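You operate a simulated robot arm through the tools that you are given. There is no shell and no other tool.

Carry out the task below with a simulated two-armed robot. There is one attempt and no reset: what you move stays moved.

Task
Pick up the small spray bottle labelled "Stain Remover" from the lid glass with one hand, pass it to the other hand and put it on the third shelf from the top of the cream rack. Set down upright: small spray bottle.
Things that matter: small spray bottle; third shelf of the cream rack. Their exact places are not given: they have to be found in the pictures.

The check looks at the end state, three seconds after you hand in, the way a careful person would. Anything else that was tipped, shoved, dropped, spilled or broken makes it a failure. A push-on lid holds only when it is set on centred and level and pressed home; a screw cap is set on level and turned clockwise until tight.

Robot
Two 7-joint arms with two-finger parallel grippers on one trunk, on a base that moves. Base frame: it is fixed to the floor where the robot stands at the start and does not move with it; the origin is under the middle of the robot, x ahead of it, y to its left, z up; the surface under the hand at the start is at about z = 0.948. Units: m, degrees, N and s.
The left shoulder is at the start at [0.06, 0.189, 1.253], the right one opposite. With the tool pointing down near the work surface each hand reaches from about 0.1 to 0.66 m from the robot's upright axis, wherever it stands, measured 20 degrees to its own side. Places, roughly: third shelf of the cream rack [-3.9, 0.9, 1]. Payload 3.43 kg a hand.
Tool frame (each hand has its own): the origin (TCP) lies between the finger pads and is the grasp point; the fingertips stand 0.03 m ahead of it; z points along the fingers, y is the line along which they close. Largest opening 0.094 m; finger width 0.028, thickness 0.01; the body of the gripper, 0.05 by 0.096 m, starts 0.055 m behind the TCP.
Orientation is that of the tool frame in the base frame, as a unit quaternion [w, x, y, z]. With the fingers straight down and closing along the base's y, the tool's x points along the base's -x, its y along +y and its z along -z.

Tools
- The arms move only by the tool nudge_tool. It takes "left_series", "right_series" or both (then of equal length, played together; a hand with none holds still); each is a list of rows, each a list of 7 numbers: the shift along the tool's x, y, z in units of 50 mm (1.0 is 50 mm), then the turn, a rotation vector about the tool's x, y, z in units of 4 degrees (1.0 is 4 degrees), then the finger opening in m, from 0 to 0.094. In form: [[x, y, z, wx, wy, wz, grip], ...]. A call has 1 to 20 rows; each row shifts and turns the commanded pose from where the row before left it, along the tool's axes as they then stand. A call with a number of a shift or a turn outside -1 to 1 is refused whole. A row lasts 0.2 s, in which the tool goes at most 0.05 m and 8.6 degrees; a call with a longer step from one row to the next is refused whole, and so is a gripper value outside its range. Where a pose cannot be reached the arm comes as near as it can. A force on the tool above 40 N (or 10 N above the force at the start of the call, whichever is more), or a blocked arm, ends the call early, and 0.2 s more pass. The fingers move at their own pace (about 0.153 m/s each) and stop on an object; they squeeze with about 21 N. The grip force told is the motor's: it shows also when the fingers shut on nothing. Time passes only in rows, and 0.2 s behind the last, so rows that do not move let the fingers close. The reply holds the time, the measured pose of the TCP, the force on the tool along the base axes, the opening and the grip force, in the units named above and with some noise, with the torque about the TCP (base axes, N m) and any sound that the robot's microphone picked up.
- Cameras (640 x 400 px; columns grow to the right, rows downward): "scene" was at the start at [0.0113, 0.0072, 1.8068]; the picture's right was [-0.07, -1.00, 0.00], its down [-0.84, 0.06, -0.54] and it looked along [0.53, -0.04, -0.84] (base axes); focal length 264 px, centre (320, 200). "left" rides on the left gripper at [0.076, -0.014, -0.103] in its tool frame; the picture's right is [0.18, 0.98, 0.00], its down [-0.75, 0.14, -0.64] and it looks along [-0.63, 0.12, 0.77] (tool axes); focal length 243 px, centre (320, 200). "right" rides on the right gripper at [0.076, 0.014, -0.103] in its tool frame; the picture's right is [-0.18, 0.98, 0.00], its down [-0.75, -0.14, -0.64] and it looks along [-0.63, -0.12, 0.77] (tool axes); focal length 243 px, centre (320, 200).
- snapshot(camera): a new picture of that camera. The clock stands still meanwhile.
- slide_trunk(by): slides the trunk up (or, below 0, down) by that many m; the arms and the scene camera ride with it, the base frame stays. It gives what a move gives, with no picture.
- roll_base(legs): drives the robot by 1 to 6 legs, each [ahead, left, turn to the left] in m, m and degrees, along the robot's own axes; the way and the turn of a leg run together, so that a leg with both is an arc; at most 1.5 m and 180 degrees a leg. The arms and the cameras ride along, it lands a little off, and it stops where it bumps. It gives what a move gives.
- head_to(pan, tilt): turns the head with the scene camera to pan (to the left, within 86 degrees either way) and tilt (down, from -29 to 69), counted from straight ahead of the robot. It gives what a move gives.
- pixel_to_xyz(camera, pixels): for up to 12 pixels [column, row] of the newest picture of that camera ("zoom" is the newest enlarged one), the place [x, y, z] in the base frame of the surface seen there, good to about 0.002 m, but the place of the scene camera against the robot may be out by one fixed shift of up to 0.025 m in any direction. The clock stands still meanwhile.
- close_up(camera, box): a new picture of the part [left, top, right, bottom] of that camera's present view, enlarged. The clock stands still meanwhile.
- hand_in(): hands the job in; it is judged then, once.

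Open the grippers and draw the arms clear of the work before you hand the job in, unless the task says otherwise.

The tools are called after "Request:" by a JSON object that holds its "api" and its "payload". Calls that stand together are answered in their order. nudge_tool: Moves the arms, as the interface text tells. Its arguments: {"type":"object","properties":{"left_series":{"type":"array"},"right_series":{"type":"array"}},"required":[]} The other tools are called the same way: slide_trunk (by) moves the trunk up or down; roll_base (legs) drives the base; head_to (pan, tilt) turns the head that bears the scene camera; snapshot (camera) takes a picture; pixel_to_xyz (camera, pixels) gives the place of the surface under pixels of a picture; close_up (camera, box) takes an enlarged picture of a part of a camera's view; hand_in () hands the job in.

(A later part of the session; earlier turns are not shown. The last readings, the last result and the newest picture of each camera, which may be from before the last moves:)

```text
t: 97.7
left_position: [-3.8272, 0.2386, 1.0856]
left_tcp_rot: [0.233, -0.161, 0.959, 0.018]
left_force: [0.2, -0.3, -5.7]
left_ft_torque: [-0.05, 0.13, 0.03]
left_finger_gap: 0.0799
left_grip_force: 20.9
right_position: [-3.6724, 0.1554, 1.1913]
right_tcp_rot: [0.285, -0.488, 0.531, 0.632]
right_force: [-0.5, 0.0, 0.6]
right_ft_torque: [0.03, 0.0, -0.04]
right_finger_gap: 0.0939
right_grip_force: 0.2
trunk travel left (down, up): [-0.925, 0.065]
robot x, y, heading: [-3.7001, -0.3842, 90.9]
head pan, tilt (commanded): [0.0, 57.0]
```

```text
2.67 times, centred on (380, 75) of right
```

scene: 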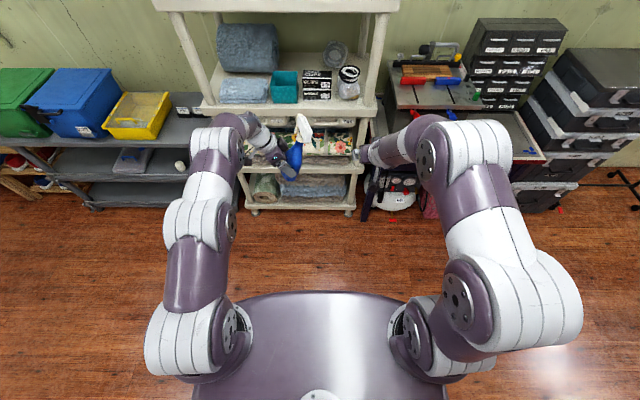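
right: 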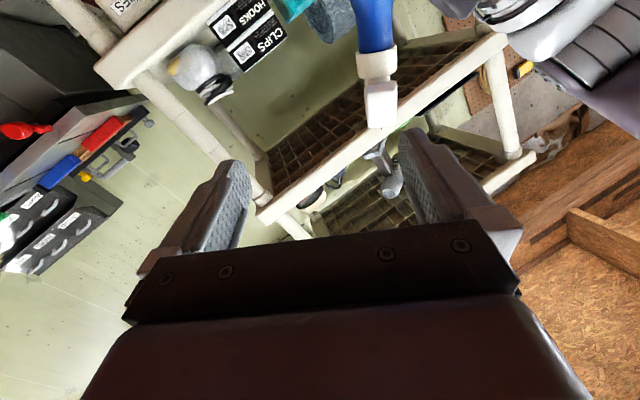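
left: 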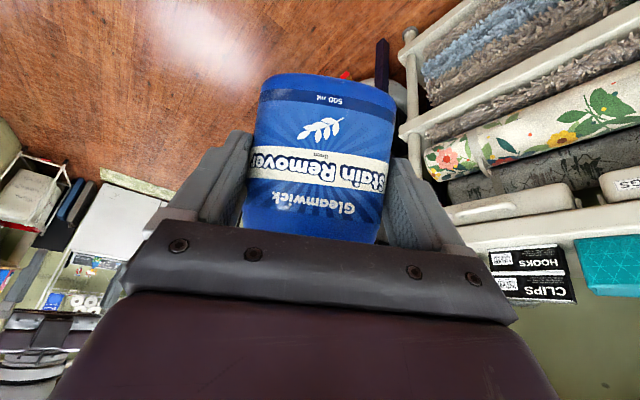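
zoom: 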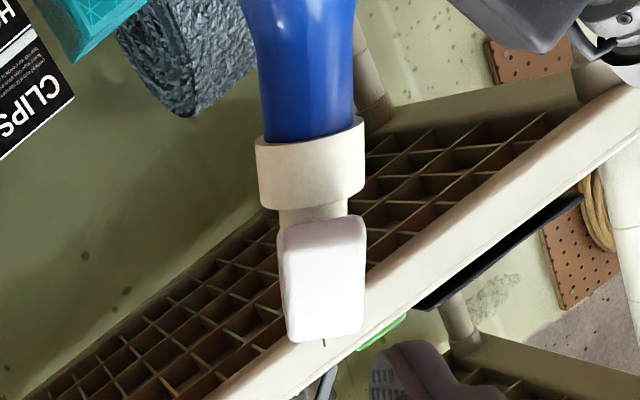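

The collar's centre in right-hand coordinates is (−3.7725, 0.261, 1.1816), Ø≈37 mm; the head's back sits ~40 mm behind it. I set the fingers to 58 mm, align laterally, and advance 65 mm of the 122 mm.

Request:
{"api": "nudge_tool", "payload": {"right_series": [[0.26, 0.551, 0, 0, 0, 0, 0.058], [0.26, 0.551, 0, 0, 0, 0, 0.058], [0, 0, 0.65, 0, 0, 0, 0.058], [0, 0, 0.65, 0, 0, 0, 0.058], [0, 0, 0, 0, 0, 0, 0.058]]}}

Request:
{"api": "snapshot", "payload": {"camera": "right"}}

Request:
{"api": "close_up", "payload": {"camera": "scene", "box": [256, 105, 368, 175]}}

```text
t: 98.9
left_position: [-3.8275, 0.2376, 1.0862]
left_tcp_rot: [0.234, -0.161, 0.959, 0.018]
left_force: [0.0, -0.5, -5.6]
left_ft_torque: [-0.09, 0.17, 0.0]
left_finger_gap: 0.0801
left_grip_force: 20.7
right_position: [-3.7509, 0.1989, 1.1857]
right_tcp_rot: [0.285, -0.487, 0.531, 0.632]
right_force: [-0.5, -0.7, 0.3]
right_ft_torque: [0.02, 0.04, 0.02]
right_finger_gap: 0.0582
right_grip_force: 0.0
trunk travel left (down, up): [-0.925, 0.065]
robot x, y, heading: [-3.7021, -0.3846, 90.8]
head pan, tilt (commanded): [0.0, 57.0]
```

```text
taken
```

right: 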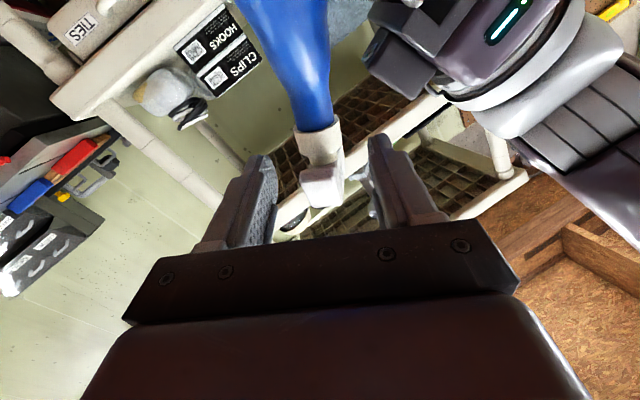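

```text
5.71 times, centred on (312, 140) of scene
```

zoom: 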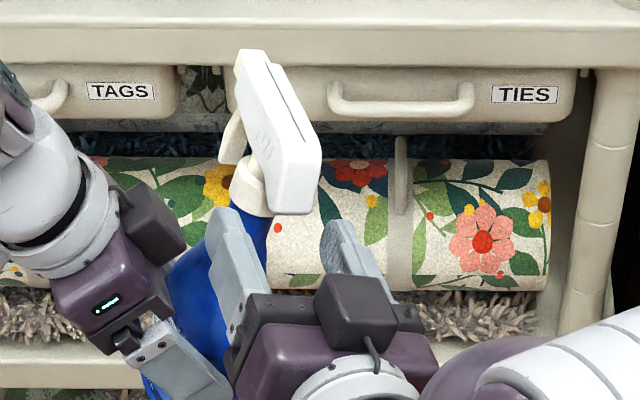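

Collar at (318,150) lines up with the tool axis (col 320); remaining distance 66 mm. I advance 56 mm in small steps.

Request:
{"api": "nudge_tool", "payload": {"right_series": [[0, 0, 0.37, 0, 0, 0, 0.058], [0, 0, 0.37, 0, 0, 0, 0.058], [0, 0, 0.38, 0, 0, 0, 0.058], [0, 0, 0, 0, 0, 0, 0.058]]}}

Request:
{"api": "snapshot", "payload": {"camera": "right"}}

Request:
{"api": "close_up", "payload": {"camera": "scene", "box": [256, 105, 368, 175]}}

```text
t: 99.9
left_position: [-3.8285, 0.2383, 1.0862]
left_tcp_rot: [0.233, -0.161, 0.959, 0.018]
left_force: [0.0, -0.2, -4.9]
left_ft_torque: [-0.04, 0.12, 0.0]
left_finger_gap: 0.0801
left_grip_force: 20.5
right_position: [-3.7689, 0.2525, 1.1842]
right_tcp_rot: [0.285, -0.488, 0.531, 0.631]
right_force: [-0.3, -0.6, 0.0]
right_ft_torque: [-0.03, -0.03, 0.02]
right_finger_gap: 0.058
right_grip_force: 0.0
trunk travel left (down, up): [-0.925, 0.065]
robot x, y, heading: [-3.7, -0.3873, 90.9]
head pan, tilt (commanded): [0.0, 57.0]
```

```text
taken
```

right: 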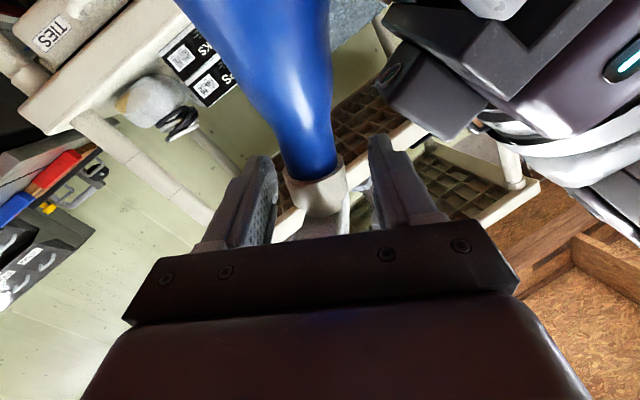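

```text
5.71 times, centred on (312, 140) of scene
```

zoom: 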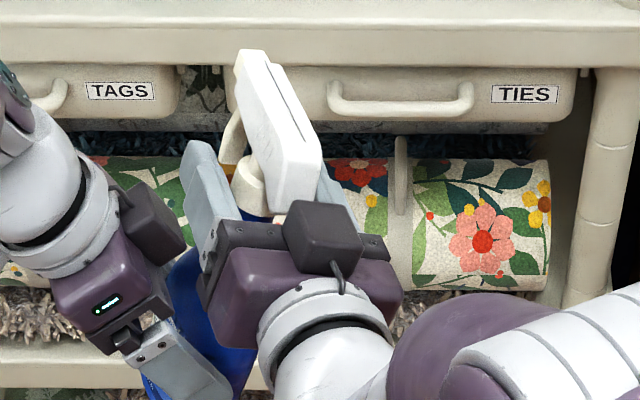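

The collar sits between the right fingers (318,190) near the TCP with no contact forces. I close the right fingers on it.

Request:
{"api": "nudge_tool", "payload": {"right_series": [[0, 0, 0, 0, 0, 0, 0.042], [0, 0, 0, 0, 0, 0, 0.03], [0, 0, 0, 0, 0, 0, 0.015], [0, 0, 0, 0, 0, 0, 0.015], [0, 0, 0, 0, 0, 0, 0.015]]}}

Request:
{"api": "snapshot", "payload": {"camera": "right"}}

```text
t: 101.1
left_position: [-3.8286, 0.2381, 1.0857]
left_tcp_rot: [0.233, -0.161, 0.959, 0.017]
left_force: [-3.0, -2.2, -0.1]
left_ft_torque: [0.09, -0.31, -0.59]
left_finger_gap: 0.0801
left_grip_force: 21.0
right_position: [-3.768, 0.2515, 1.1831]
right_tcp_rot: [0.285, -0.488, 0.531, 0.631]
right_force: [2.7, 1.9, 0.3]
right_ft_torque: [0.16, -0.09, 0.57]
right_finger_gap: 0.0334
right_grip_force: 20.7
trunk travel left (down, up): [-0.925, 0.065]
robot x, y, heading: [-3.6992, -0.3868, 90.8]
head pan, tilt (commanded): [0.0, 57.0]
```

```text
taken
```

right: 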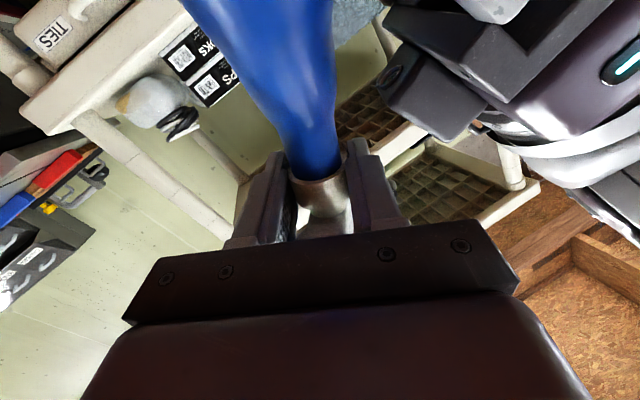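

Right holds the collar (33 mm, 20.7 N). I open the left hand first and watch the right's load.

Request:
{"api": "nudge_tool", "payload": {"left_series": [[0, 0, 0, 0, 0, 0, 0.088], [0, 0, 0, 0, 0, 0, 0.094], [0, 0, 0, 0, 0, 0, 0.094], [0, 0, 0, 0, 0, 0, 0.094]], "right_series": [[0, 0, 0, 0, 0, 0, 0.015], [0, 0, 0, 0, 0, 0, 0.015], [0, 0, 0, 0, 0, 0, 0.015], [0, 0, 0, 0, 0, 0, 0.015]]}}

Request:
{"api": "snapshot", "payload": {"camera": "right"}}

Request:
{"api": "snapshot", "payload": {"camera": "left"}}

```text
t: 102.1
left_position: [-3.8269, 0.2383, 1.0857]
left_tcp_rot: [0.233, -0.161, 0.959, 0.017]
left_force: [0.7, -0.5, 1.2]
left_ft_torque: [0.02, -0.04, 0.02]
left_finger_gap: 0.094
left_grip_force: 0.1
right_position: [-3.7693, 0.2527, 1.1843]
right_tcp_rot: [0.285, -0.488, 0.531, 0.631]
right_force: [0.6, -0.6, -0.3]
right_ft_torque: [0.01, -0.19, -0.01]
right_finger_gap: 0.0331
right_grip_force: 21.1
trunk travel left (down, up): [-0.925, 0.065]
robot x, y, heading: [-3.7, -0.3878, 91.0]
head pan, tilt (commanded): [0.0, 57.0]
```

```text
taken
```

right: 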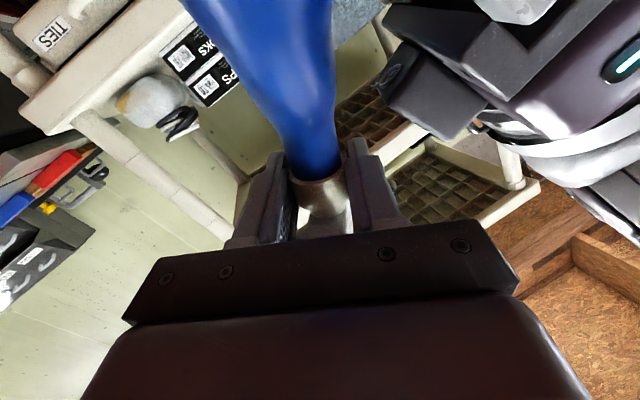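

```text
taken
```

left: 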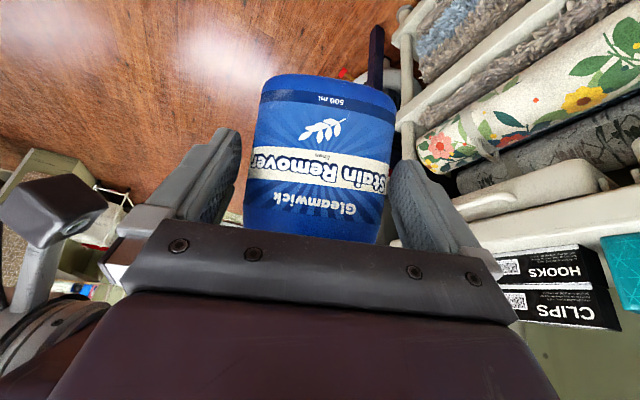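

The left fingers are open and the bottle stays in the right hand. I let it settle for a moment and re-read the forces.

Request:
{"api": "nudge_tool", "payload": {"left_series": [[0, 0, 0, 0, 0, 0, 0.094], [0, 0, 0, 0, 0, 0, 0.094]], "right_series": [[0, 0, 0, 0, 0, 0, 0.015], [0, 0, 0, 0, 0, 0, 0.015]]}}

```text
t: 102.7
left_position: [-3.8271, 0.2386, 1.0857]
left_tcp_rot: [0.233, -0.161, 0.959, 0.018]
left_force: [0.1, 0.8, -0.4]
left_ft_torque: [0.03, -0.02, 0.01]
left_finger_gap: 0.0939
left_grip_force: 0.1
right_position: [-3.7699, 0.2518, 1.1834]
right_tcp_rot: [0.285, -0.488, 0.531, 0.631]
right_force: [1.3, -0.1, 0.9]
right_ft_torque: [-0.01, -0.21, -0.01]
right_finger_gap: 0.0331
right_grip_force: 20.9
trunk travel left (down, up): [-0.925, 0.065]
robot x, y, heading: [-3.7011, -0.3864, 90.7]
head pan, tilt (commanded): [0.0, 57.0]
```

Left is free of load now. I withdraw the left hand along its own axis by 30 mm and check nothing moves with it.

Request:
{"api": "nudge_tool", "payload": {"left_series": [[0, 0, -0.3, 0, 0, 0, 0.094], [0, 0, -0.3, 0, 0, 0, 0.094], [0, 0, 0, 0, 0, 0, 0.094]], "right_series": [[0, 0, 0, 0, 0, 0, 0.015], [0, 0, 0, 0, 0, 0, 0.015], [0, 0, 0, 0, 0, 0, 0.015]]}}

Request:
{"api": "snapshot", "payload": {"camera": "right"}}

Request:
{"api": "close_up", "payload": {"camera": "scene", "box": [240, 95, 400, 195]}}

```text
t: 103.5
left_position: [-3.8424, 0.2352, 1.1119]
left_tcp_rot: [0.233, -0.161, 0.959, 0.017]
left_force: [-0.1, 0.5, -0.9]
left_ft_torque: [0.0, 0.0, 0.02]
left_finger_gap: 0.0938
left_grip_force: 0.0
right_position: [-3.7683, 0.2529, 1.1829]
right_tcp_rot: [0.285, -0.488, 0.531, 0.631]
right_force: [0.4, -0.6, 0.8]
right_ft_torque: [0.01, -0.18, -0.02]
right_finger_gap: 0.0329
right_grip_force: 21.0
trunk travel left (down, up): [-0.925, 0.065]
robot x, y, heading: [-3.7019, -0.3867, 90.8]
head pan, tilt (commanded): [0.0, 57.0]
```

```text
taken
```

right: 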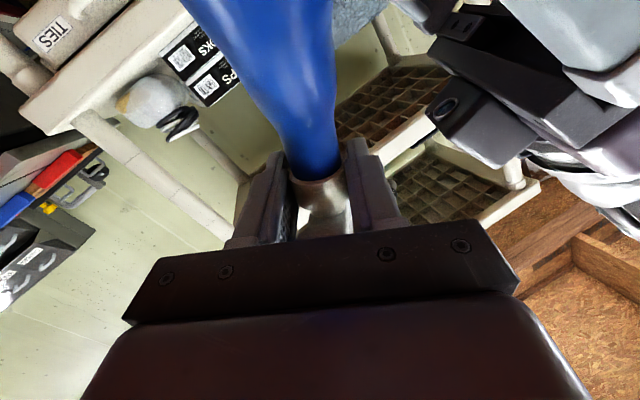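

```text
4.00 times, centred on (320, 145) of scene
```

zoom: 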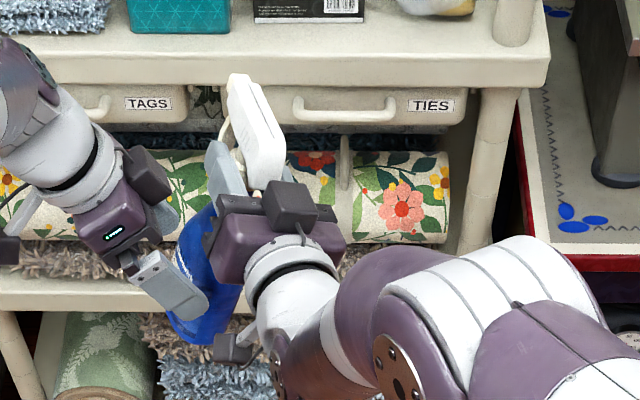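

The bottle stays with the right hand. I withdraw the left hand fully (another 130 mm back along its axis and leftwards).

Request:
{"api": "nudge_tool", "payload": {"left_series": [[0, 0, -0.8, 0, 0, 0, 0.094], [0, 0, -0.8, 0, 0, 0, 0.094], [0, 0, -0.8, 0, 0, 0, 0.094], [0.6, -0.3, 0, 0, 0, 0, 0.094], [0.6, -0.3, 0, 0, 0, 0, 0.094], [0.6, -0.3, 0, 0, 0, 0, 0.094]], "right_series": [[0, 0, 0, 0, 0, 0, 0.015], [0, 0, 0, 0, 0, 0, 0.015], [0, 0, 0, 0, 0, 0, 0.015], [0, 0, 0, 0, 0, 0, 0.015], [0, 0, 0, 0, 0, 0, 0.015], [0, 0, 0, 0, 0, 0, 0.015]]}}

Request:
{"api": "snapshot", "payload": {"camera": "scene"}}

```text
t: 104.9
left_position: [-3.9578, 0.1506, 1.1806]
left_tcp_rot: [0.234, -0.161, 0.959, 0.017]
left_force: [-0.5, -0.6, 0.5]
left_ft_torque: [0.01, -0.02, 0.01]
left_finger_gap: 0.0938
left_grip_force: 0.0
right_position: [-3.7695, 0.2526, 1.1837]
right_tcp_rot: [0.285, -0.488, 0.531, 0.632]
right_force: [0.7, 0.0, -0.8]
right_ft_torque: [-0.02, -0.16, -0.01]
right_finger_gap: 0.0329
right_grip_force: 20.8
trunk travel left (down, up): [-0.925, 0.065]
robot x, y, heading: [-3.7005, -0.3867, 90.9]
head pan, tilt (commanded): [0.0, 57.0]
```

```text
taken
```

scene: 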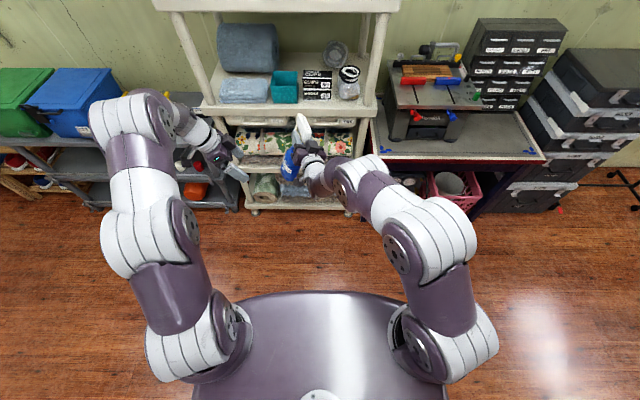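

The hand-over is done. I now pull the left hand back and left and unwind its yaw so it will be clear of the rack.

Request:
{"api": "nudge_tool", "payload": {"left_series": [[0.403, -0.454, -0.464, 0, 0, 0, 0.094], [0.403, -0.454, -0.464, 0, 0, 0, 0.094], [0.403, -0.454, -0.464, 0, 0, 0, 0.094], [0.403, -0.454, -0.464, 0, 0, 0, 0.094], [0, 0, 0, -0.459, -0.043, -0.905, 0.094], [0, 0, 0, -0.459, -0.043, -0.905, 0.094], [0, 0, 0, -0.459, -0.043, -0.905, 0.094], [0, 0, 0, -0.459, -0.043, -0.905, 0.094], [0, 0, 0, -0.459, -0.043, -0.905, 0.094], [0, 0, 0, -0.459, -0.043, -0.905, 0.094], [0, 0, 0, -0.459, -0.043, -0.905, 0.094], [0, 0, 0, -0.459, -0.043, -0.905, 0.094], [0, 0, 0, -0.459, -0.043, -0.905, 0.094], [0, 0, 0, -0.459, -0.043, -0.905, 0.094], [0, 0, 0, -0.459, -0.043, -0.905, 0.094], [0, 0, 0, -0.459, -0.043, -0.905, 0.094], [0, 0, 0, -0.459, -0.043, -0.905, 0.094], [0, 0, 0, -0.459, -0.043, -0.905, 0.094], [0, 0, 0, -0.459, -0.043, -0.905, 0.094], [0, 0, 0, -0.459, -0.043, -0.905, 0.094]]}}

Request:
{"api": "snapshot", "payload": {"camera": "scene"}}

```text
t: 109.1
left_position: [-4.0366, 0.0316, 1.2291]
left_tcp_rot: [0.186, -0.652, 0.721, 0.14]
left_force: [0.0, 0.3, -0.2]
left_ft_torque: [0.0, 0.01, -0.03]
left_finger_gap: 0.094
left_grip_force: 0.1
right_position: [-3.7691, 0.252, 1.184]
right_tcp_rot: [0.285, -0.488, 0.53, 0.632]
right_force: [-0.4, -0.3, -0.1]
right_ft_torque: [0.04, -0.2, -0.04]
right_finger_gap: 0.033
right_grip_force: 21.4
trunk travel left (down, up): [-0.925, 0.065]
robot x, y, heading: [-3.6995, -0.389, 90.8]
head pan, tilt (commanded): [0.0, 57.0]
```

```text
taken
```

scene: 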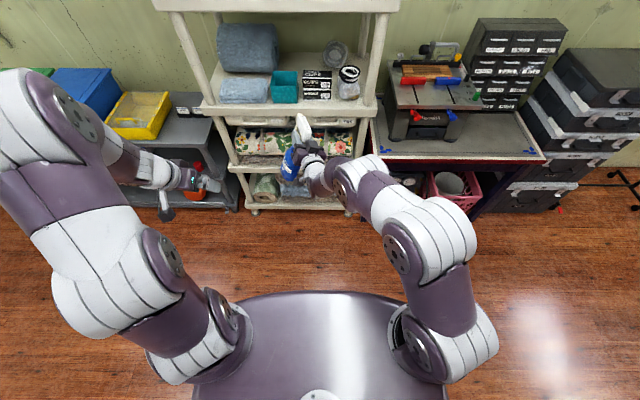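

Left is out of the way; I tuck it 120 mm further back, and at the same time level the right hand so the bottle stands upright with the hand pointing straight at the rack.

Request:
{"api": "nudge_tool", "payload": {"left_series": [[0.71, -0.09, -0.355, 0, 0, 0, 0.094], [0.71, -0.09, -0.355, 0, 0, 0, 0.094], [0.71, -0.09, -0.355, 0, 0, 0, 0.094], [0, 0, 0, 0, 0, 0, 0.094], [0, 0, 0, 0, 0, 0, 0.094], [0, 0, 0, 0, 0, 0, 0.094], [0, 0, 0, 0, 0, 0, 0.094], [0, 0, 0, 0, 0, 0, 0.094], [0, 0, 0, 0, 0, 0, 0.094]], "right_series": [[0, 0, 0, 0.551, -0.185, -0.706, 0.015], [0, 0, 0, 0.551, -0.185, -0.706, 0.015], [0, 0, 0, 0.551, -0.185, -0.706, 0.015], [0, 0, 0, 0.551, -0.185, -0.706, 0.015], [0, 0, 0, 0.551, -0.185, -0.706, 0.015], [0, 0, 0, 0.551, -0.185, -0.706, 0.015], [0, 0, 0, 0.551, -0.185, -0.706, 0.015], [0, 0, 0, 0.551, -0.185, -0.706, 0.015], [0, 0, 0, 0, 0, 0, 0.015]]}}

Request:
{"api": "snapshot", "payload": {"camera": "scene"}}

Request:
{"api": "snapshot", "payload": {"camera": "right"}}

Request:
{"api": "snapshot", "payload": {"camera": "left"}}

```text
t: 111.1
left_position: [-4.0376, -0.0888, 1.2317]
left_tcp_rot: [0.188, -0.651, 0.722, 0.139]
left_force: [0.6, 0.5, -0.1]
left_ft_torque: [0.02, -0.03, 0.04]
left_finger_gap: 0.0939
left_grip_force: 0.1
right_position: [-3.7673, 0.2506, 1.1836]
right_tcp_rot: [0.501, -0.5, 0.5, 0.499]
right_force: [0.5, -0.2, 0.5]
right_ft_torque: [-0.05, 0.02, 0.03]
right_finger_gap: 0.0327
right_grip_force: 20.6
trunk travel left (down, up): [-0.925, 0.065]
robot x, y, heading: [-3.6983, -0.3896, 90.7]
head pan, tilt (commanded): [0.0, 57.0]
```

```text
taken
```

scene: 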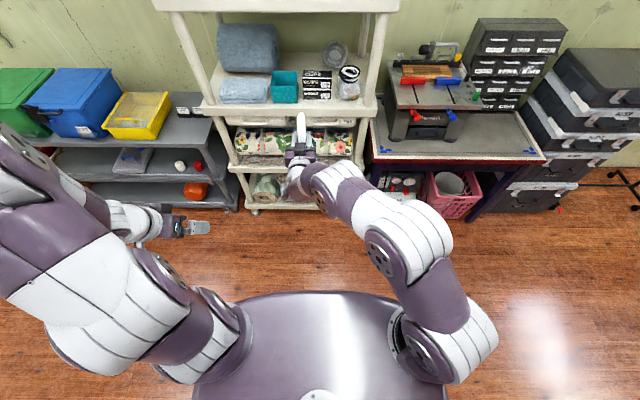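

```text
taken
```

right: 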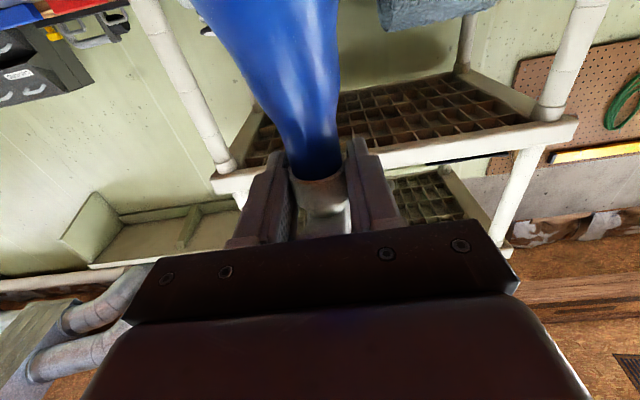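

```text
taken
```

left: 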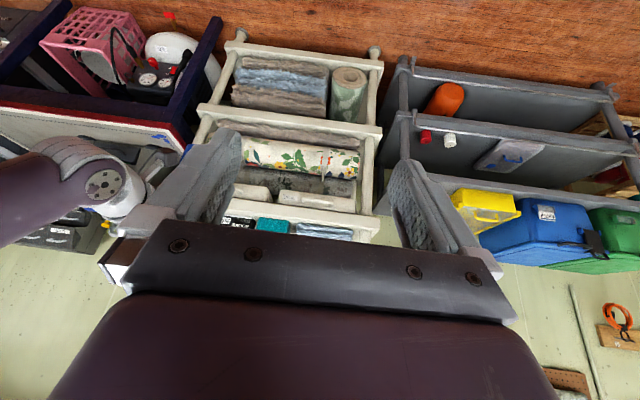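

The right hand is now level (pointing +y) with the bottle hanging below. I turn the left hand by −35° so its camera can check from the side that the bottle is upright.

Request:
{"api": "nudge_tool", "payload": {"left_series": [[0, 0, 0, 0.48, 0.045, 0.95, 0.094], [0, 0, 0, 0.48, 0.045, 0.95, 0.094], [0, 0, 0, 0.48, 0.045, 0.95, 0.094], [0, 0, 0, 0.48, 0.045, 0.95, 0.094], [0, 0, 0, 0.48, 0.045, 0.95, 0.094], [0, 0, 0, 0.48, 0.045, 0.95, 0.094], [0, 0, 0, 0.48, 0.045, 0.95, 0.094], [0, 0, 0, 0.48, 0.045, 0.95, 0.094]]}}

Request:
{"api": "snapshot", "payload": {"camera": "left"}}

```text
t: 112.9
left_position: [-4.0367, -0.0894, 1.2298]
left_tcp_rot: [0.22, -0.411, 0.881, 0.079]
left_force: [0.7, -0.5, 0.0]
left_ft_torque: [-0.04, -0.01, -0.01]
left_finger_gap: 0.0942
left_grip_force: 0.0
right_position: [-3.7676, 0.2519, 1.1836]
right_tcp_rot: [0.501, -0.5, 0.5, 0.499]
right_force: [0.0, -0.3, -0.5]
right_ft_torque: [-0.07, 0.03, 0.01]
right_finger_gap: 0.0328
right_grip_force: 20.9
trunk travel left (down, up): [-0.925, 0.065]
robot x, y, heading: [-3.6996, -0.387, 90.7]
head pan, tilt (commanded): [0.0, 57.0]
```

```text
taken
```

left: 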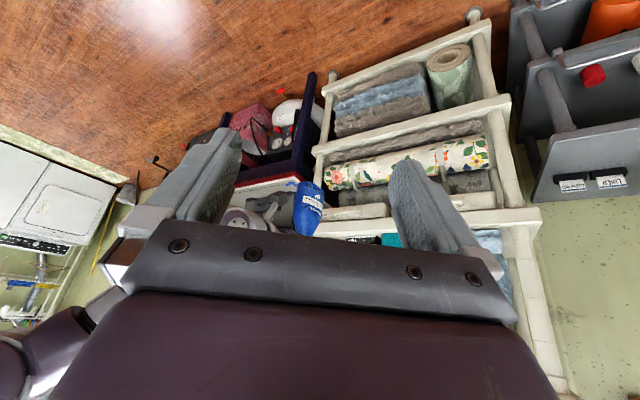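

The bottle's lower part shows at (307,205). I zoom in and measure points along it to determine its lean.

Request:
{"api": "close_up", "payload": {"camera": "left", "box": [275, 170, 345, 245]}}

```text
5.33 times, centred on (310, 208) of left
```

zoom: 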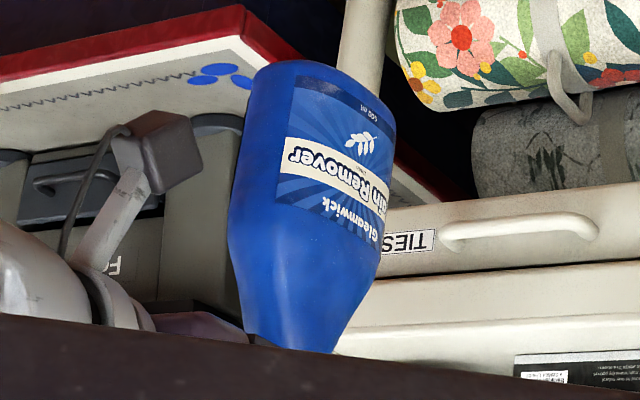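

I measure a set of points down the body to get the axis direction.

Request:
{"api": "pixel_to_xyz", "payload": {"camera": "zoom", "pixels": [[318, 75], [316, 100], [313, 130], [310, 160], [307, 190], [304, 215], [265, 100], [255, 190], [370, 120], [360, 215], [310, 64], [285, 62]]}}

```text
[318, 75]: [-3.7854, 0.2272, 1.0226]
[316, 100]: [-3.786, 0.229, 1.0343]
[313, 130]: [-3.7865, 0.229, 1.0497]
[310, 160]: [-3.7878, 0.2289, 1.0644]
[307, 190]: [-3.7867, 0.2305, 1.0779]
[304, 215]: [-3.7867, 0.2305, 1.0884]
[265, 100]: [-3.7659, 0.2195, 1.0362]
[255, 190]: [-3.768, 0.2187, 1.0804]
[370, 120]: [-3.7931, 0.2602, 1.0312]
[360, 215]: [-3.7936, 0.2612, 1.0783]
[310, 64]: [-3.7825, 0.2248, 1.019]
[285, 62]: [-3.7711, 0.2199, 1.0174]
```

The bottle is upright within about 1–2°, base at z≈1.016 (0.168 below the right TCP). Next I turn the left hand back and pitch it up a little so its camera can measure the third shelf accurately.

Request:
{"api": "nudge_tool", "payload": {"left_series": [[0, 0, 0, -0.48, -0.045, -0.95, 0.094], [0, 0, 0, -0.48, -0.045, -0.95, 0.094], [0, 0, 0, -0.48, -0.045, -0.95, 0.094], [0, 0, 0, -0.48, -0.045, -0.95, 0.094], [0, 0, 0, -0.48, -0.045, -0.95, 0.094], [0, 0, 0, -0.48, -0.045, -0.95, 0.094], [0, 0, 0, -0.48, -0.045, -0.95, 0.094], [0, 0, 0, 0, -1, 0, 0.094], [0, 0, 0, 0, -1, 0, 0.094], [0, 0, 0, 0, -1, 0, 0.094], [0, 0, 0, 0, 0, 0, 0.094]]}}

Request:
{"api": "snapshot", "payload": {"camera": "left"}}

```text
t: 115.3
left_position: [-4.0378, -0.089, 1.2298]
left_tcp_rot: [0.269, -0.606, 0.722, 0.197]
left_force: [-0.5, 0.6, 0.5]
left_ft_torque: [-0.01, 0.0, 0.01]
left_finger_gap: 0.0941
left_grip_force: 0.0
right_position: [-3.7677, 0.2514, 1.1841]
right_tcp_rot: [0.499, -0.5, 0.5, 0.501]
right_force: [0.0, -0.5, 0.1]
right_ft_torque: [-0.06, 0.0, 0.0]
right_finger_gap: 0.0328
right_grip_force: 20.7
trunk travel left (down, up): [-0.925, 0.065]
robot x, y, heading: [-3.7004, -0.387, 91.0]
head pan, tilt (commanded): [0.0, 57.0]
```

```text
taken
```

left: 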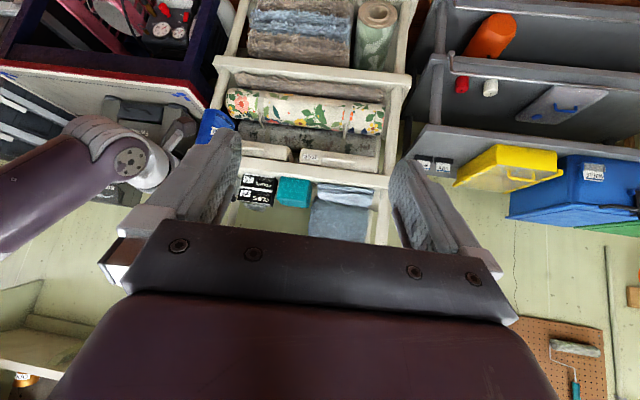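

Now shelf 3 with the clips boxes, teal box and towels is visible between the fingers. I zoom in and measure.

Request:
{"api": "close_up", "payload": {"camera": "left", "box": [225, 160, 395, 250]}}

```text
3.76 times, centred on (310, 205) of left
```

zoom: 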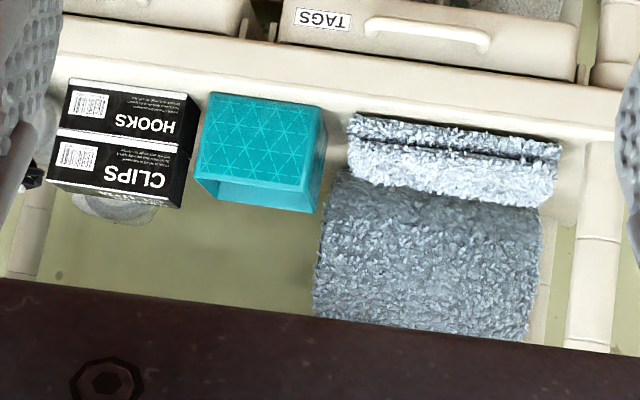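

I measure shelf lip, teal box and clips box corners, roll edge and wall in left-hand coordinates.

Request:
{"api": "pixel_to_xyz", "payload": {"camera": "zoom", "pixels": [[340, 90], [205, 70], [260, 100], [250, 178], [262, 208], [200, 150], [325, 150], [183, 160], [120, 196], [320, 250], [335, 185], [220, 270]]}}

Request:
{"api": "pixel_to_xyz", "payload": {"camera": "zoom", "pixels": [[335, 120], [200, 100], [345, 60], [120, 60], [60, 190], [185, 205], [210, 190], [318, 200], [345, 310], [560, 160], [140, 215], [100, 210]]}}

```text
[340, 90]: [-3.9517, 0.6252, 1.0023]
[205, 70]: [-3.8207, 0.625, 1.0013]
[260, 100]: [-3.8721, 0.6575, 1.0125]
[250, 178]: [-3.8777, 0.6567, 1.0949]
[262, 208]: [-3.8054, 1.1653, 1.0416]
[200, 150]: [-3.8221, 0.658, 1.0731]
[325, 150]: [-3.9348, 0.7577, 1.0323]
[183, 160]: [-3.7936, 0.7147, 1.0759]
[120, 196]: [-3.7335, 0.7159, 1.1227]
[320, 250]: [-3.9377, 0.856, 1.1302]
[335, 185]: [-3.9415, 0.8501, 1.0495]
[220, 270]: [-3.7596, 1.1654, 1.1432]
```

```text
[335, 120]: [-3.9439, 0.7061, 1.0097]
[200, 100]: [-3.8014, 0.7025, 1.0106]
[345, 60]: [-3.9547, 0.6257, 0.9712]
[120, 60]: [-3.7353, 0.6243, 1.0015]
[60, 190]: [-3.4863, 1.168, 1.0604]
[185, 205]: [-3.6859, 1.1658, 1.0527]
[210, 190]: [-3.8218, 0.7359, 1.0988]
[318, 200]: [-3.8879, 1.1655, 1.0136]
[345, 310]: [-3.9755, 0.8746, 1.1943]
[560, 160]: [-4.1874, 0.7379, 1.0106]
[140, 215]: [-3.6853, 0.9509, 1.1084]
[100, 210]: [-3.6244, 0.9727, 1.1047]
```

True shelf data: surface z≈1.010; teal box x −3.935…−3.822, y 0.657…~0.78, top 1.098; clips box x ≥ −3.794, top ≈1.125; roll right end x≈−3.94; bag left edge ≈−3.70; wall y=1.166. I look closely at my right wrist to see what will pass over those boxes.

Request:
{"api": "close_up", "payload": {"camera": "scene", "box": [270, 105, 420, 255]}}

Request:
{"api": "close_up", "payload": {"camera": "left", "box": [0, 90, 240, 270]}}

```text
2.67 times, centred on (345, 180) of scene
```

zoom: 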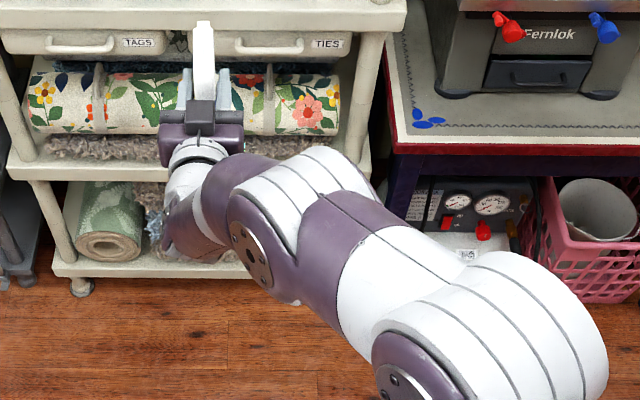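

```text
2.22 times, centred on (120, 180) of left
```

zoom: 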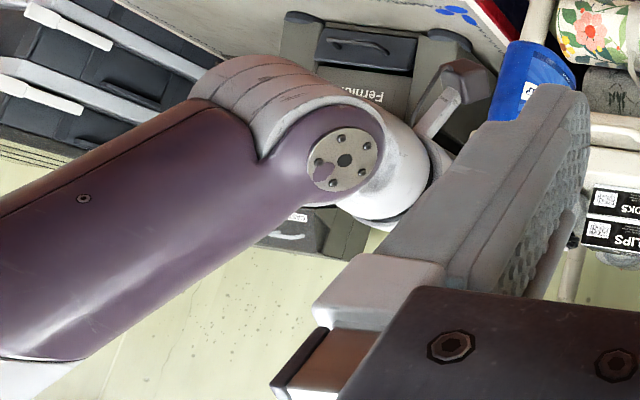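

I measure the right wrist joint's outline in left-camera coordinates.

Request:
{"api": "pixel_to_xyz", "payload": {"camera": "zoom", "pixels": [[345, 160], [265, 62], [300, 75], [340, 92], [380, 115], [425, 150], [400, 205], [350, 205], [300, 190], [200, 110], [130, 180], [460, 75]]}}

Request:
{"api": "pixel_to_xyz", "payload": {"camera": "scene", "pixels": [[300, 158], [300, 168], [301, 178], [320, 180], [333, 175], [345, 168], [355, 175], [345, 190], [335, 205], [365, 195], [390, 215], [375, 180]]}}

```text
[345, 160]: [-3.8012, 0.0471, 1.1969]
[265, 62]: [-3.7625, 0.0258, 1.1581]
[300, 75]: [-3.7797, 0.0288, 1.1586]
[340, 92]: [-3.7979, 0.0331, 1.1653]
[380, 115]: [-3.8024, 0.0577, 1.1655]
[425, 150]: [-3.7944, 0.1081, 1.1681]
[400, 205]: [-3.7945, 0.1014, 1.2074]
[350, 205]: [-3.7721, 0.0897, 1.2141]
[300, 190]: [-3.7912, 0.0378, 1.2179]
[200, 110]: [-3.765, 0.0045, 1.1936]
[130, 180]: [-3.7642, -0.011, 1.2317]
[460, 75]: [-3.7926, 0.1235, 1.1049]
```

```text
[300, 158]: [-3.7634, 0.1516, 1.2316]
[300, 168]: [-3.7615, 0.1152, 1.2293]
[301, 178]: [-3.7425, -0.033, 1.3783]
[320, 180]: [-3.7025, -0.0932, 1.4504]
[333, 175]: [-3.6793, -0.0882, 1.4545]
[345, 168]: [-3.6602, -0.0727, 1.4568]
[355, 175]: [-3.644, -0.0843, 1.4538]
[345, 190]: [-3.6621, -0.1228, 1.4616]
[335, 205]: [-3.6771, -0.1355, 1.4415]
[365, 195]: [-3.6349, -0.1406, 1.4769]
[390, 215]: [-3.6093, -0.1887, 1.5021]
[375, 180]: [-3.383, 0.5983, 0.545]
```

The wrist joint hangs only ~25 mm below the tool axis, but the forearm rises steeply behind it (z≈1.43 at 0.33 m behind), which would hit the second shelf. I lower the trunk 0.15 m, then raise and extend the right hand so the forearm lies flatter.

Request:
{"api": "slide_trunk", "payload": {"by": -0.15}}

Request:
{"api": "nudge_tool", "payload": {"right_series": [[-0.5, 0, 0.5, 0, 0, 0, 0.015], [-0.5, 0, 0.5, 0, 0, 0, 0.015], [-0.5, 0, 0.5, 0, 0, 0, 0.015], [-0.5, 0, 0.5, 0, 0, 0, 0.015], [-0.5, 0, 0.5, 0, 0, 0, 0.015], [-0.5, 0, 0.5, 0, 0, 0, 0.015], [0, 0, 0, 0, 0, 0, 0.015]]}}

Request:
{"api": "snapshot", "payload": {"camera": "scene"}}

Request:
{"api": "snapshot", "payload": {"camera": "left"}}

```text
t: 117.1
left_position: [-4.0362, -0.0899, 1.0807]
left_tcp_rot: [0.268, -0.607, 0.722, 0.197]
left_force: [-0.8, 0.5, 0.6]
left_ft_torque: [0.01, -0.01, 0.02]
left_finger_gap: 0.0941
left_grip_force: 0.1
right_position: [-3.7687, 0.2516, 1.035]
right_tcp_rot: [0.5, -0.5, 0.5, 0.5]
right_force: [-0.6, -0.3, -0.3]
right_ft_torque: [-0.03, 0.01, 0.0]
right_finger_gap: 0.0323
right_grip_force: 20.5
trunk travel left (down, up): [-0.775, 0.215]
robot x, y, heading: [-3.7051, -0.3903, 90.9]
head pan, tilt (commanded): [0.0, 57.0]
```

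```text
t: 118.7
left_position: [-4.0366, -0.0899, 1.0805]
left_tcp_rot: [0.269, -0.607, 0.721, 0.197]
left_force: [1.2, 0.2, 0.0]
left_ft_torque: [-0.04, -0.02, 0.02]
left_finger_gap: 0.0939
left_grip_force: 0.0
right_position: [-3.7688, 0.3997, 1.1859]
right_tcp_rot: [-0.5, 0.501, -0.499, -0.5]
right_force: [-0.2, 0.5, -0.7]
right_ft_torque: [-0.05, -0.01, 0.0]
right_finger_gap: 0.0327
right_grip_force: 20.7
trunk travel left (down, up): [-0.775, 0.215]
robot x, y, heading: [-3.7017, -0.3891, 91.0]
head pan, tilt (commanded): [0.0, 57.0]
```

```text
taken
```

scene: 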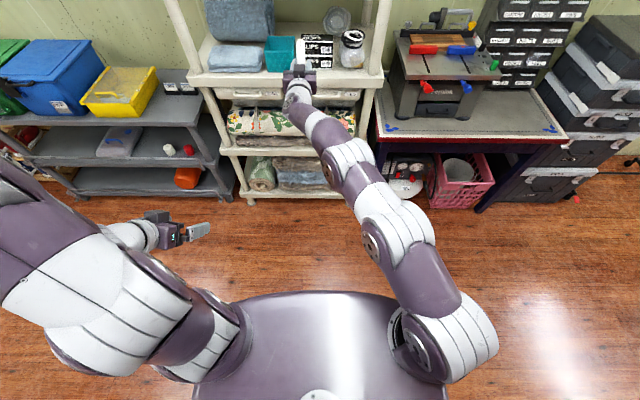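

```text
taken
```

left: 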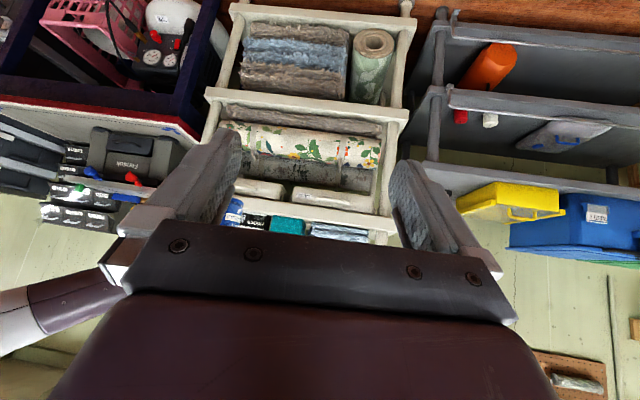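

The arm is now nicely stretched (TCP 0.79 m ahead). I measure the heights along the right forearm.

Request:
{"api": "pixel_to_xyz", "payload": {"camera": "scene", "pixels": [[299, 75], [300, 92], [305, 108], [315, 120], [325, 135], [340, 150], [352, 160], [365, 180], [380, 200], [400, 220], [375, 245], [296, 52]]}}

Request:
{"api": "close_up", "payload": {"camera": "scene", "box": [180, 0, 400, 140]}}

```text
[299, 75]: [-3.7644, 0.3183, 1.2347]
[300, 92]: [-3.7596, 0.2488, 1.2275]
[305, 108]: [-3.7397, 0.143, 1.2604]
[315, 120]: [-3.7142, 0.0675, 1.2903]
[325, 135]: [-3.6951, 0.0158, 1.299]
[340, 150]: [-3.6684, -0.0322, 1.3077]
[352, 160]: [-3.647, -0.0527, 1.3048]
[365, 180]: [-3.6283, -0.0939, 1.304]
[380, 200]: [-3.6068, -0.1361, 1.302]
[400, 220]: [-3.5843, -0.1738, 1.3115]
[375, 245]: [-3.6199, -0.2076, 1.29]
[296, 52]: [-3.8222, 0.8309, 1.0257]
```

```text
2.86 times, centred on (290, 70) of scene
```

zoom: 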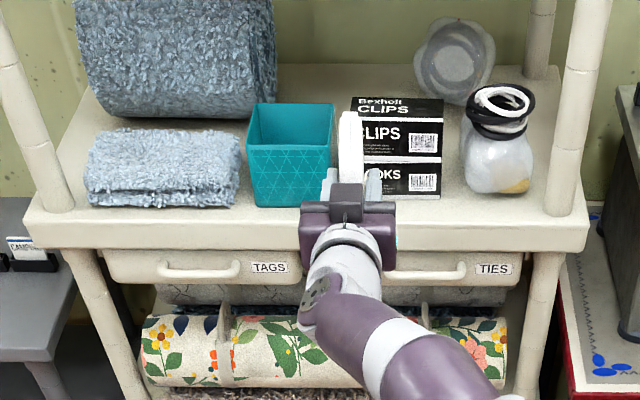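

The extended arm's top is only ~0.06–0.1 m above the tool axis for 0.43 m behind – this fits under the second shelf. I raise the right hand 105 mm (bottle base ≈1.12) and use its upward-looking camera to measure the second shelf's underside.

Request:
{"api": "nudge_tool", "payload": {"right_series": [[-0.7, 0, 0, 0, 0, 0, 0.015], [-0.7, 0, 0, 0, 0, 0, 0.015], [-0.7, 0, 0, 0, 0, 0, 0.015], [0, 0, 0, 0, 0, 0, 0.015]]}}

Request:
{"api": "snapshot", "payload": {"camera": "right"}}

Request:
{"api": "snapshot", "payload": {"camera": "scene"}}

```text
t: 119.7
left_position: [-4.0375, -0.0886, 1.0818]
left_tcp_rot: [0.269, -0.607, 0.721, 0.197]
left_force: [0.7, 0.0, -0.6]
left_ft_torque: [-0.01, 0.03, 0.02]
left_finger_gap: 0.0938
left_grip_force: 0.1
right_position: [-3.769, 0.402, 1.29]
right_tcp_rot: [-0.5, 0.501, -0.5, -0.499]
right_force: [-0.5, -1.1, -5.4]
right_ft_torque: [-0.04, 0.01, 0.03]
right_finger_gap: 0.0328
right_grip_force: 20.6
trunk travel left (down, up): [-0.775, 0.215]
robot x, y, heading: [-3.7002, -0.3892, 90.8]
head pan, tilt (commanded): [0.0, 57.0]
```

```text
taken
```

right: 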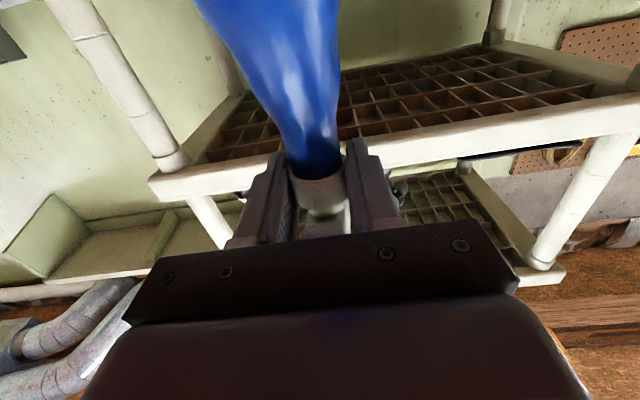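

```text
taken
```

scene: 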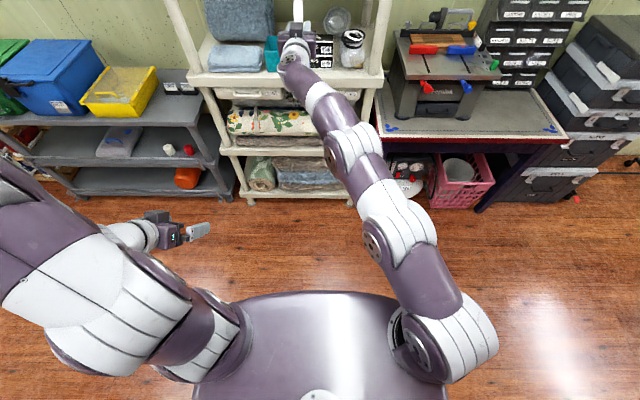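

The weight now shows on the right hand (−5.4 N). I measure the second shelf's lip and lattice underside from the right camera.

Request:
{"api": "pixel_to_xyz", "payload": {"camera": "right", "pixels": [[440, 135], [440, 145], [440, 155], [200, 172], [200, 185], [400, 105], [480, 85], [420, 60], [240, 130], [560, 110], [370, 60], [270, 150]]}}

```text
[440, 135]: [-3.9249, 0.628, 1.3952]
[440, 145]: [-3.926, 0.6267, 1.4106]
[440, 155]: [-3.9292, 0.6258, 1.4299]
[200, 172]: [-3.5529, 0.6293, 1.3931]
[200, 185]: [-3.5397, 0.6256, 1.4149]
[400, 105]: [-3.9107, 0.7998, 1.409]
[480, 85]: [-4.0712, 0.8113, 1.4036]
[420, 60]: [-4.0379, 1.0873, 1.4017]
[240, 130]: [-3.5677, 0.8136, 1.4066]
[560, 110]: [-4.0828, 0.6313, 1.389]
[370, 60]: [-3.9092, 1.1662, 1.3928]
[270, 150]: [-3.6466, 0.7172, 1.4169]
```

Second shelf's underside is at z≈1.39; the bottle's top at TCP+0.06=1.35 gives ~40 mm clearance and the base ~24 mm above the teal box. I shift the base left by 86 mm to line up with the teal box's middle, then re-check.

Request:
{"api": "roll_base", "payload": {"legs": [[0, 0.086, 0]]}}

```text
t: 120.8
left_position: [-4.1213, -0.0913, 1.08]
left_tcp_rot: [0.269, -0.607, 0.721, 0.197]
left_force: [0.8, -0.4, -0.2]
left_ft_torque: [-0.03, 0.01, 0.0]
left_finger_gap: 0.0941
left_grip_force: 0.1
right_position: [-3.855, 0.4006, 1.2908]
right_tcp_rot: [0.499, -0.5, 0.5, 0.501]
right_force: [0.5, -0.2, -5.9]
right_ft_torque: [-0.01, -0.05, -0.01]
right_finger_gap: 0.0328
right_grip_force: 21.3
trunk travel left (down, up): [-0.775, 0.215]
robot x, y, heading: [-3.7877, -0.3886, 90.9]
head pan, tilt (commanded): [0.0, 57.0]
```

TCP is at x=−3.855. I drive forward 0.15 m and look again before the bottle enters the shelf space.

Request:
{"api": "roll_base", "payload": {"legs": [[0.15, 0, 0]]}}

Request:
{"api": "snapshot", "payload": {"camera": "left"}}

Request:
{"api": "head_to", "payload": {"pan": 5, "tilt": 40}}

Request:
{"api": "snapshot", "payload": {"camera": "scene"}}

```text
t: 122.1
left_position: [-4.1245, 0.0576, 1.0805]
left_tcp_rot: [0.27, -0.606, 0.722, 0.198]
left_force: [-0.5, -0.7, 0.6]
left_ft_torque: [-0.02, -0.02, -0.02]
left_finger_gap: 0.0938
left_grip_force: 0.1
right_position: [-3.8567, 0.5483, 1.2918]
right_tcp_rot: [0.5, -0.5, 0.499, 0.5]
right_force: [0.3, 0.4, -5.0]
right_ft_torque: [-0.05, 0.04, -0.02]
right_finger_gap: 0.0326
right_grip_force: 21.8
trunk travel left (down, up): [-0.775, 0.215]
robot x, y, heading: [-3.7907, -0.2409, 90.7]
head pan, tilt (commanded): [0.0, 57.0]
```

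```text
taken
```

left: 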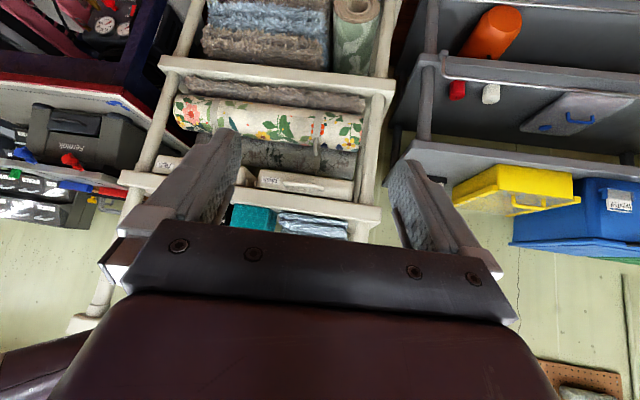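

```text
t: 122.9
left_position: [-4.1245, 0.0591, 1.0796]
left_tcp_rot: [0.269, -0.607, 0.721, 0.197]
left_force: [-0.6, -0.2, -0.1]
left_ft_torque: [0.0, -0.03, 0.0]
left_finger_gap: 0.0944
left_grip_force: 0.1
right_position: [-3.8577, 0.5505, 1.2905]
right_tcp_rot: [-0.5, 0.501, -0.5, -0.499]
right_force: [-0.4, 0.1, -6.3]
right_ft_torque: [-0.01, -0.01, 0.0]
right_finger_gap: 0.0327
right_grip_force: 20.8
trunk travel left (down, up): [-0.775, 0.215]
robot x, y, heading: [-3.7913, -0.2369, 90.4]
head pan, tilt (commanded): [5.0, 40.0]
```

```text
taken
```

scene: 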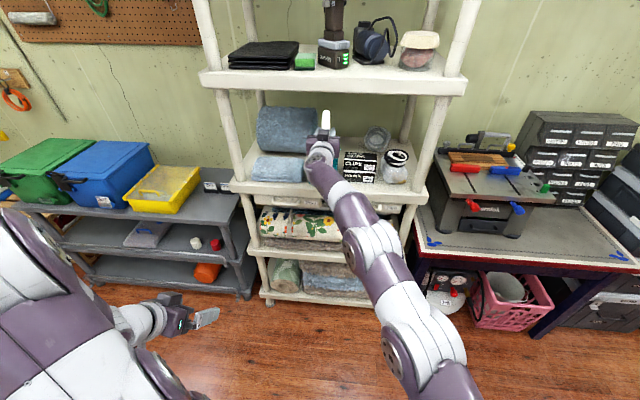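

TCP is at (−3.857, 0.55, 1.291), lined up over the teal box with the base ~23 mm above its rim. I drive forward another 0.13 m and check.

Request:
{"api": "roll_base", "payload": {"legs": [[0.13, 0, 0]]}}

Request:
{"api": "snapshot", "payload": {"camera": "right"}}

Request:
{"api": "snapshot", "payload": {"camera": "scene"}}

```text
t: 124.2
left_position: [-4.1254, 0.1865, 1.081]
left_tcp_rot: [0.269, -0.607, 0.722, 0.197]
left_force: [0.0, -0.1, -0.5]
left_ft_torque: [0.04, 0.01, 0.0]
left_finger_gap: 0.0942
left_grip_force: 0.1
right_position: [-3.8579, 0.6785, 1.2921]
right_tcp_rot: [0.501, -0.499, 0.499, 0.5]
right_force: [0.5, 0.9, -5.8]
right_ft_torque: [-0.09, -0.02, -0.05]
right_finger_gap: 0.0326
right_grip_force: 21.0
trunk travel left (down, up): [-0.775, 0.215]
robot x, y, heading: [-3.7904, -0.1082, 90.8]
head pan, tilt (commanded): [5.0, 40.0]
```

```text
taken
```

right: 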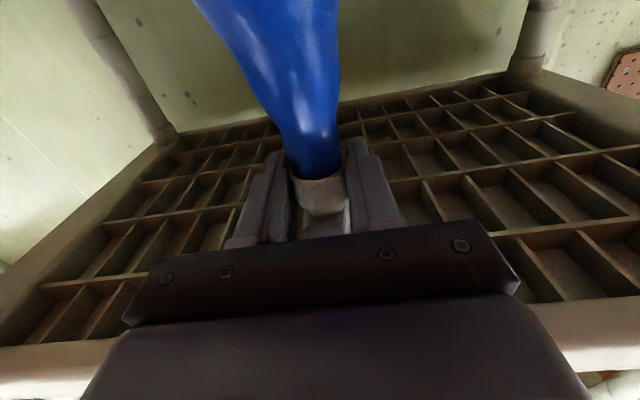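

```text
taken
```

scene: 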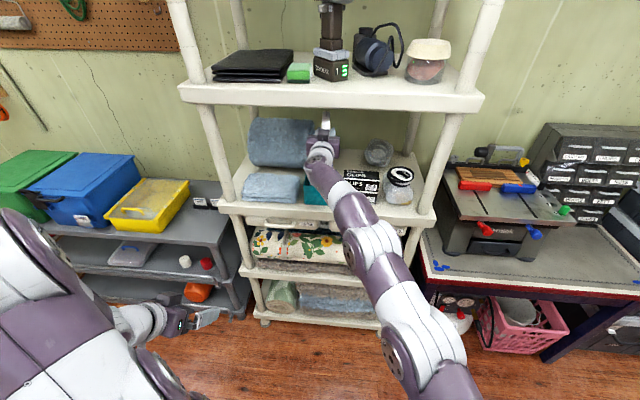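

No contact so far; the lattice and bottle are clear. I go forward another 0.13 m.

Request:
{"api": "roll_base", "payload": {"legs": [[0.13, 0, 0]]}}

Request:
{"api": "close_up", "payload": {"camera": "scene", "box": [180, 80, 460, 260]}}

Request:
{"api": "snapshot", "payload": {"camera": "right"}}

Request:
{"api": "snapshot", "payload": {"camera": "left"}}

```text
t: 125.5
left_position: [-4.1279, 0.3181, 1.0802]
left_tcp_rot: [0.269, -0.607, 0.721, 0.197]
left_force: [0.0, -0.1, 0.6]
left_ft_torque: [0.01, -0.02, 0.0]
left_finger_gap: 0.0939
left_grip_force: 0.1
right_position: [-3.8596, 0.8082, 1.2913]
right_tcp_rot: [0.501, -0.499, 0.5, 0.499]
right_force: [-0.3, -0.2, -4.8]
right_ft_torque: [-0.06, -0.04, 0.0]
right_finger_gap: 0.0327
right_grip_force: 20.9
trunk travel left (down, up): [-0.775, 0.215]
robot x, y, heading: [-3.7916, 0.02, 90.7]
head pan, tilt (commanded): [5.0, 40.0]
```

```text
2.22 times, centred on (320, 170) of scene
```

zoom: 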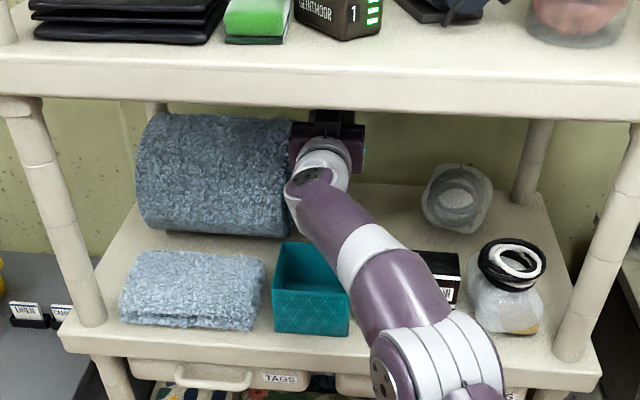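

```text
taken
```

right: 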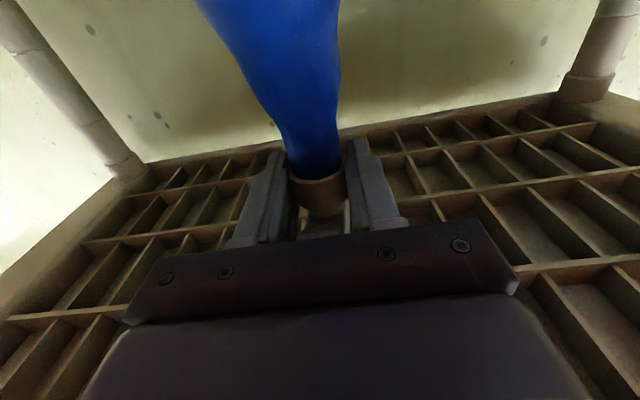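

```text
taken
```

left: 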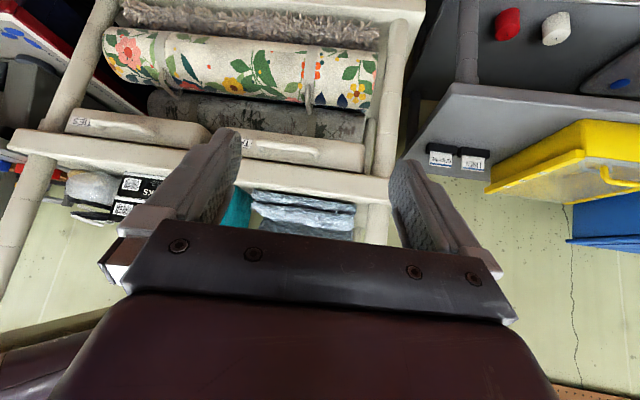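

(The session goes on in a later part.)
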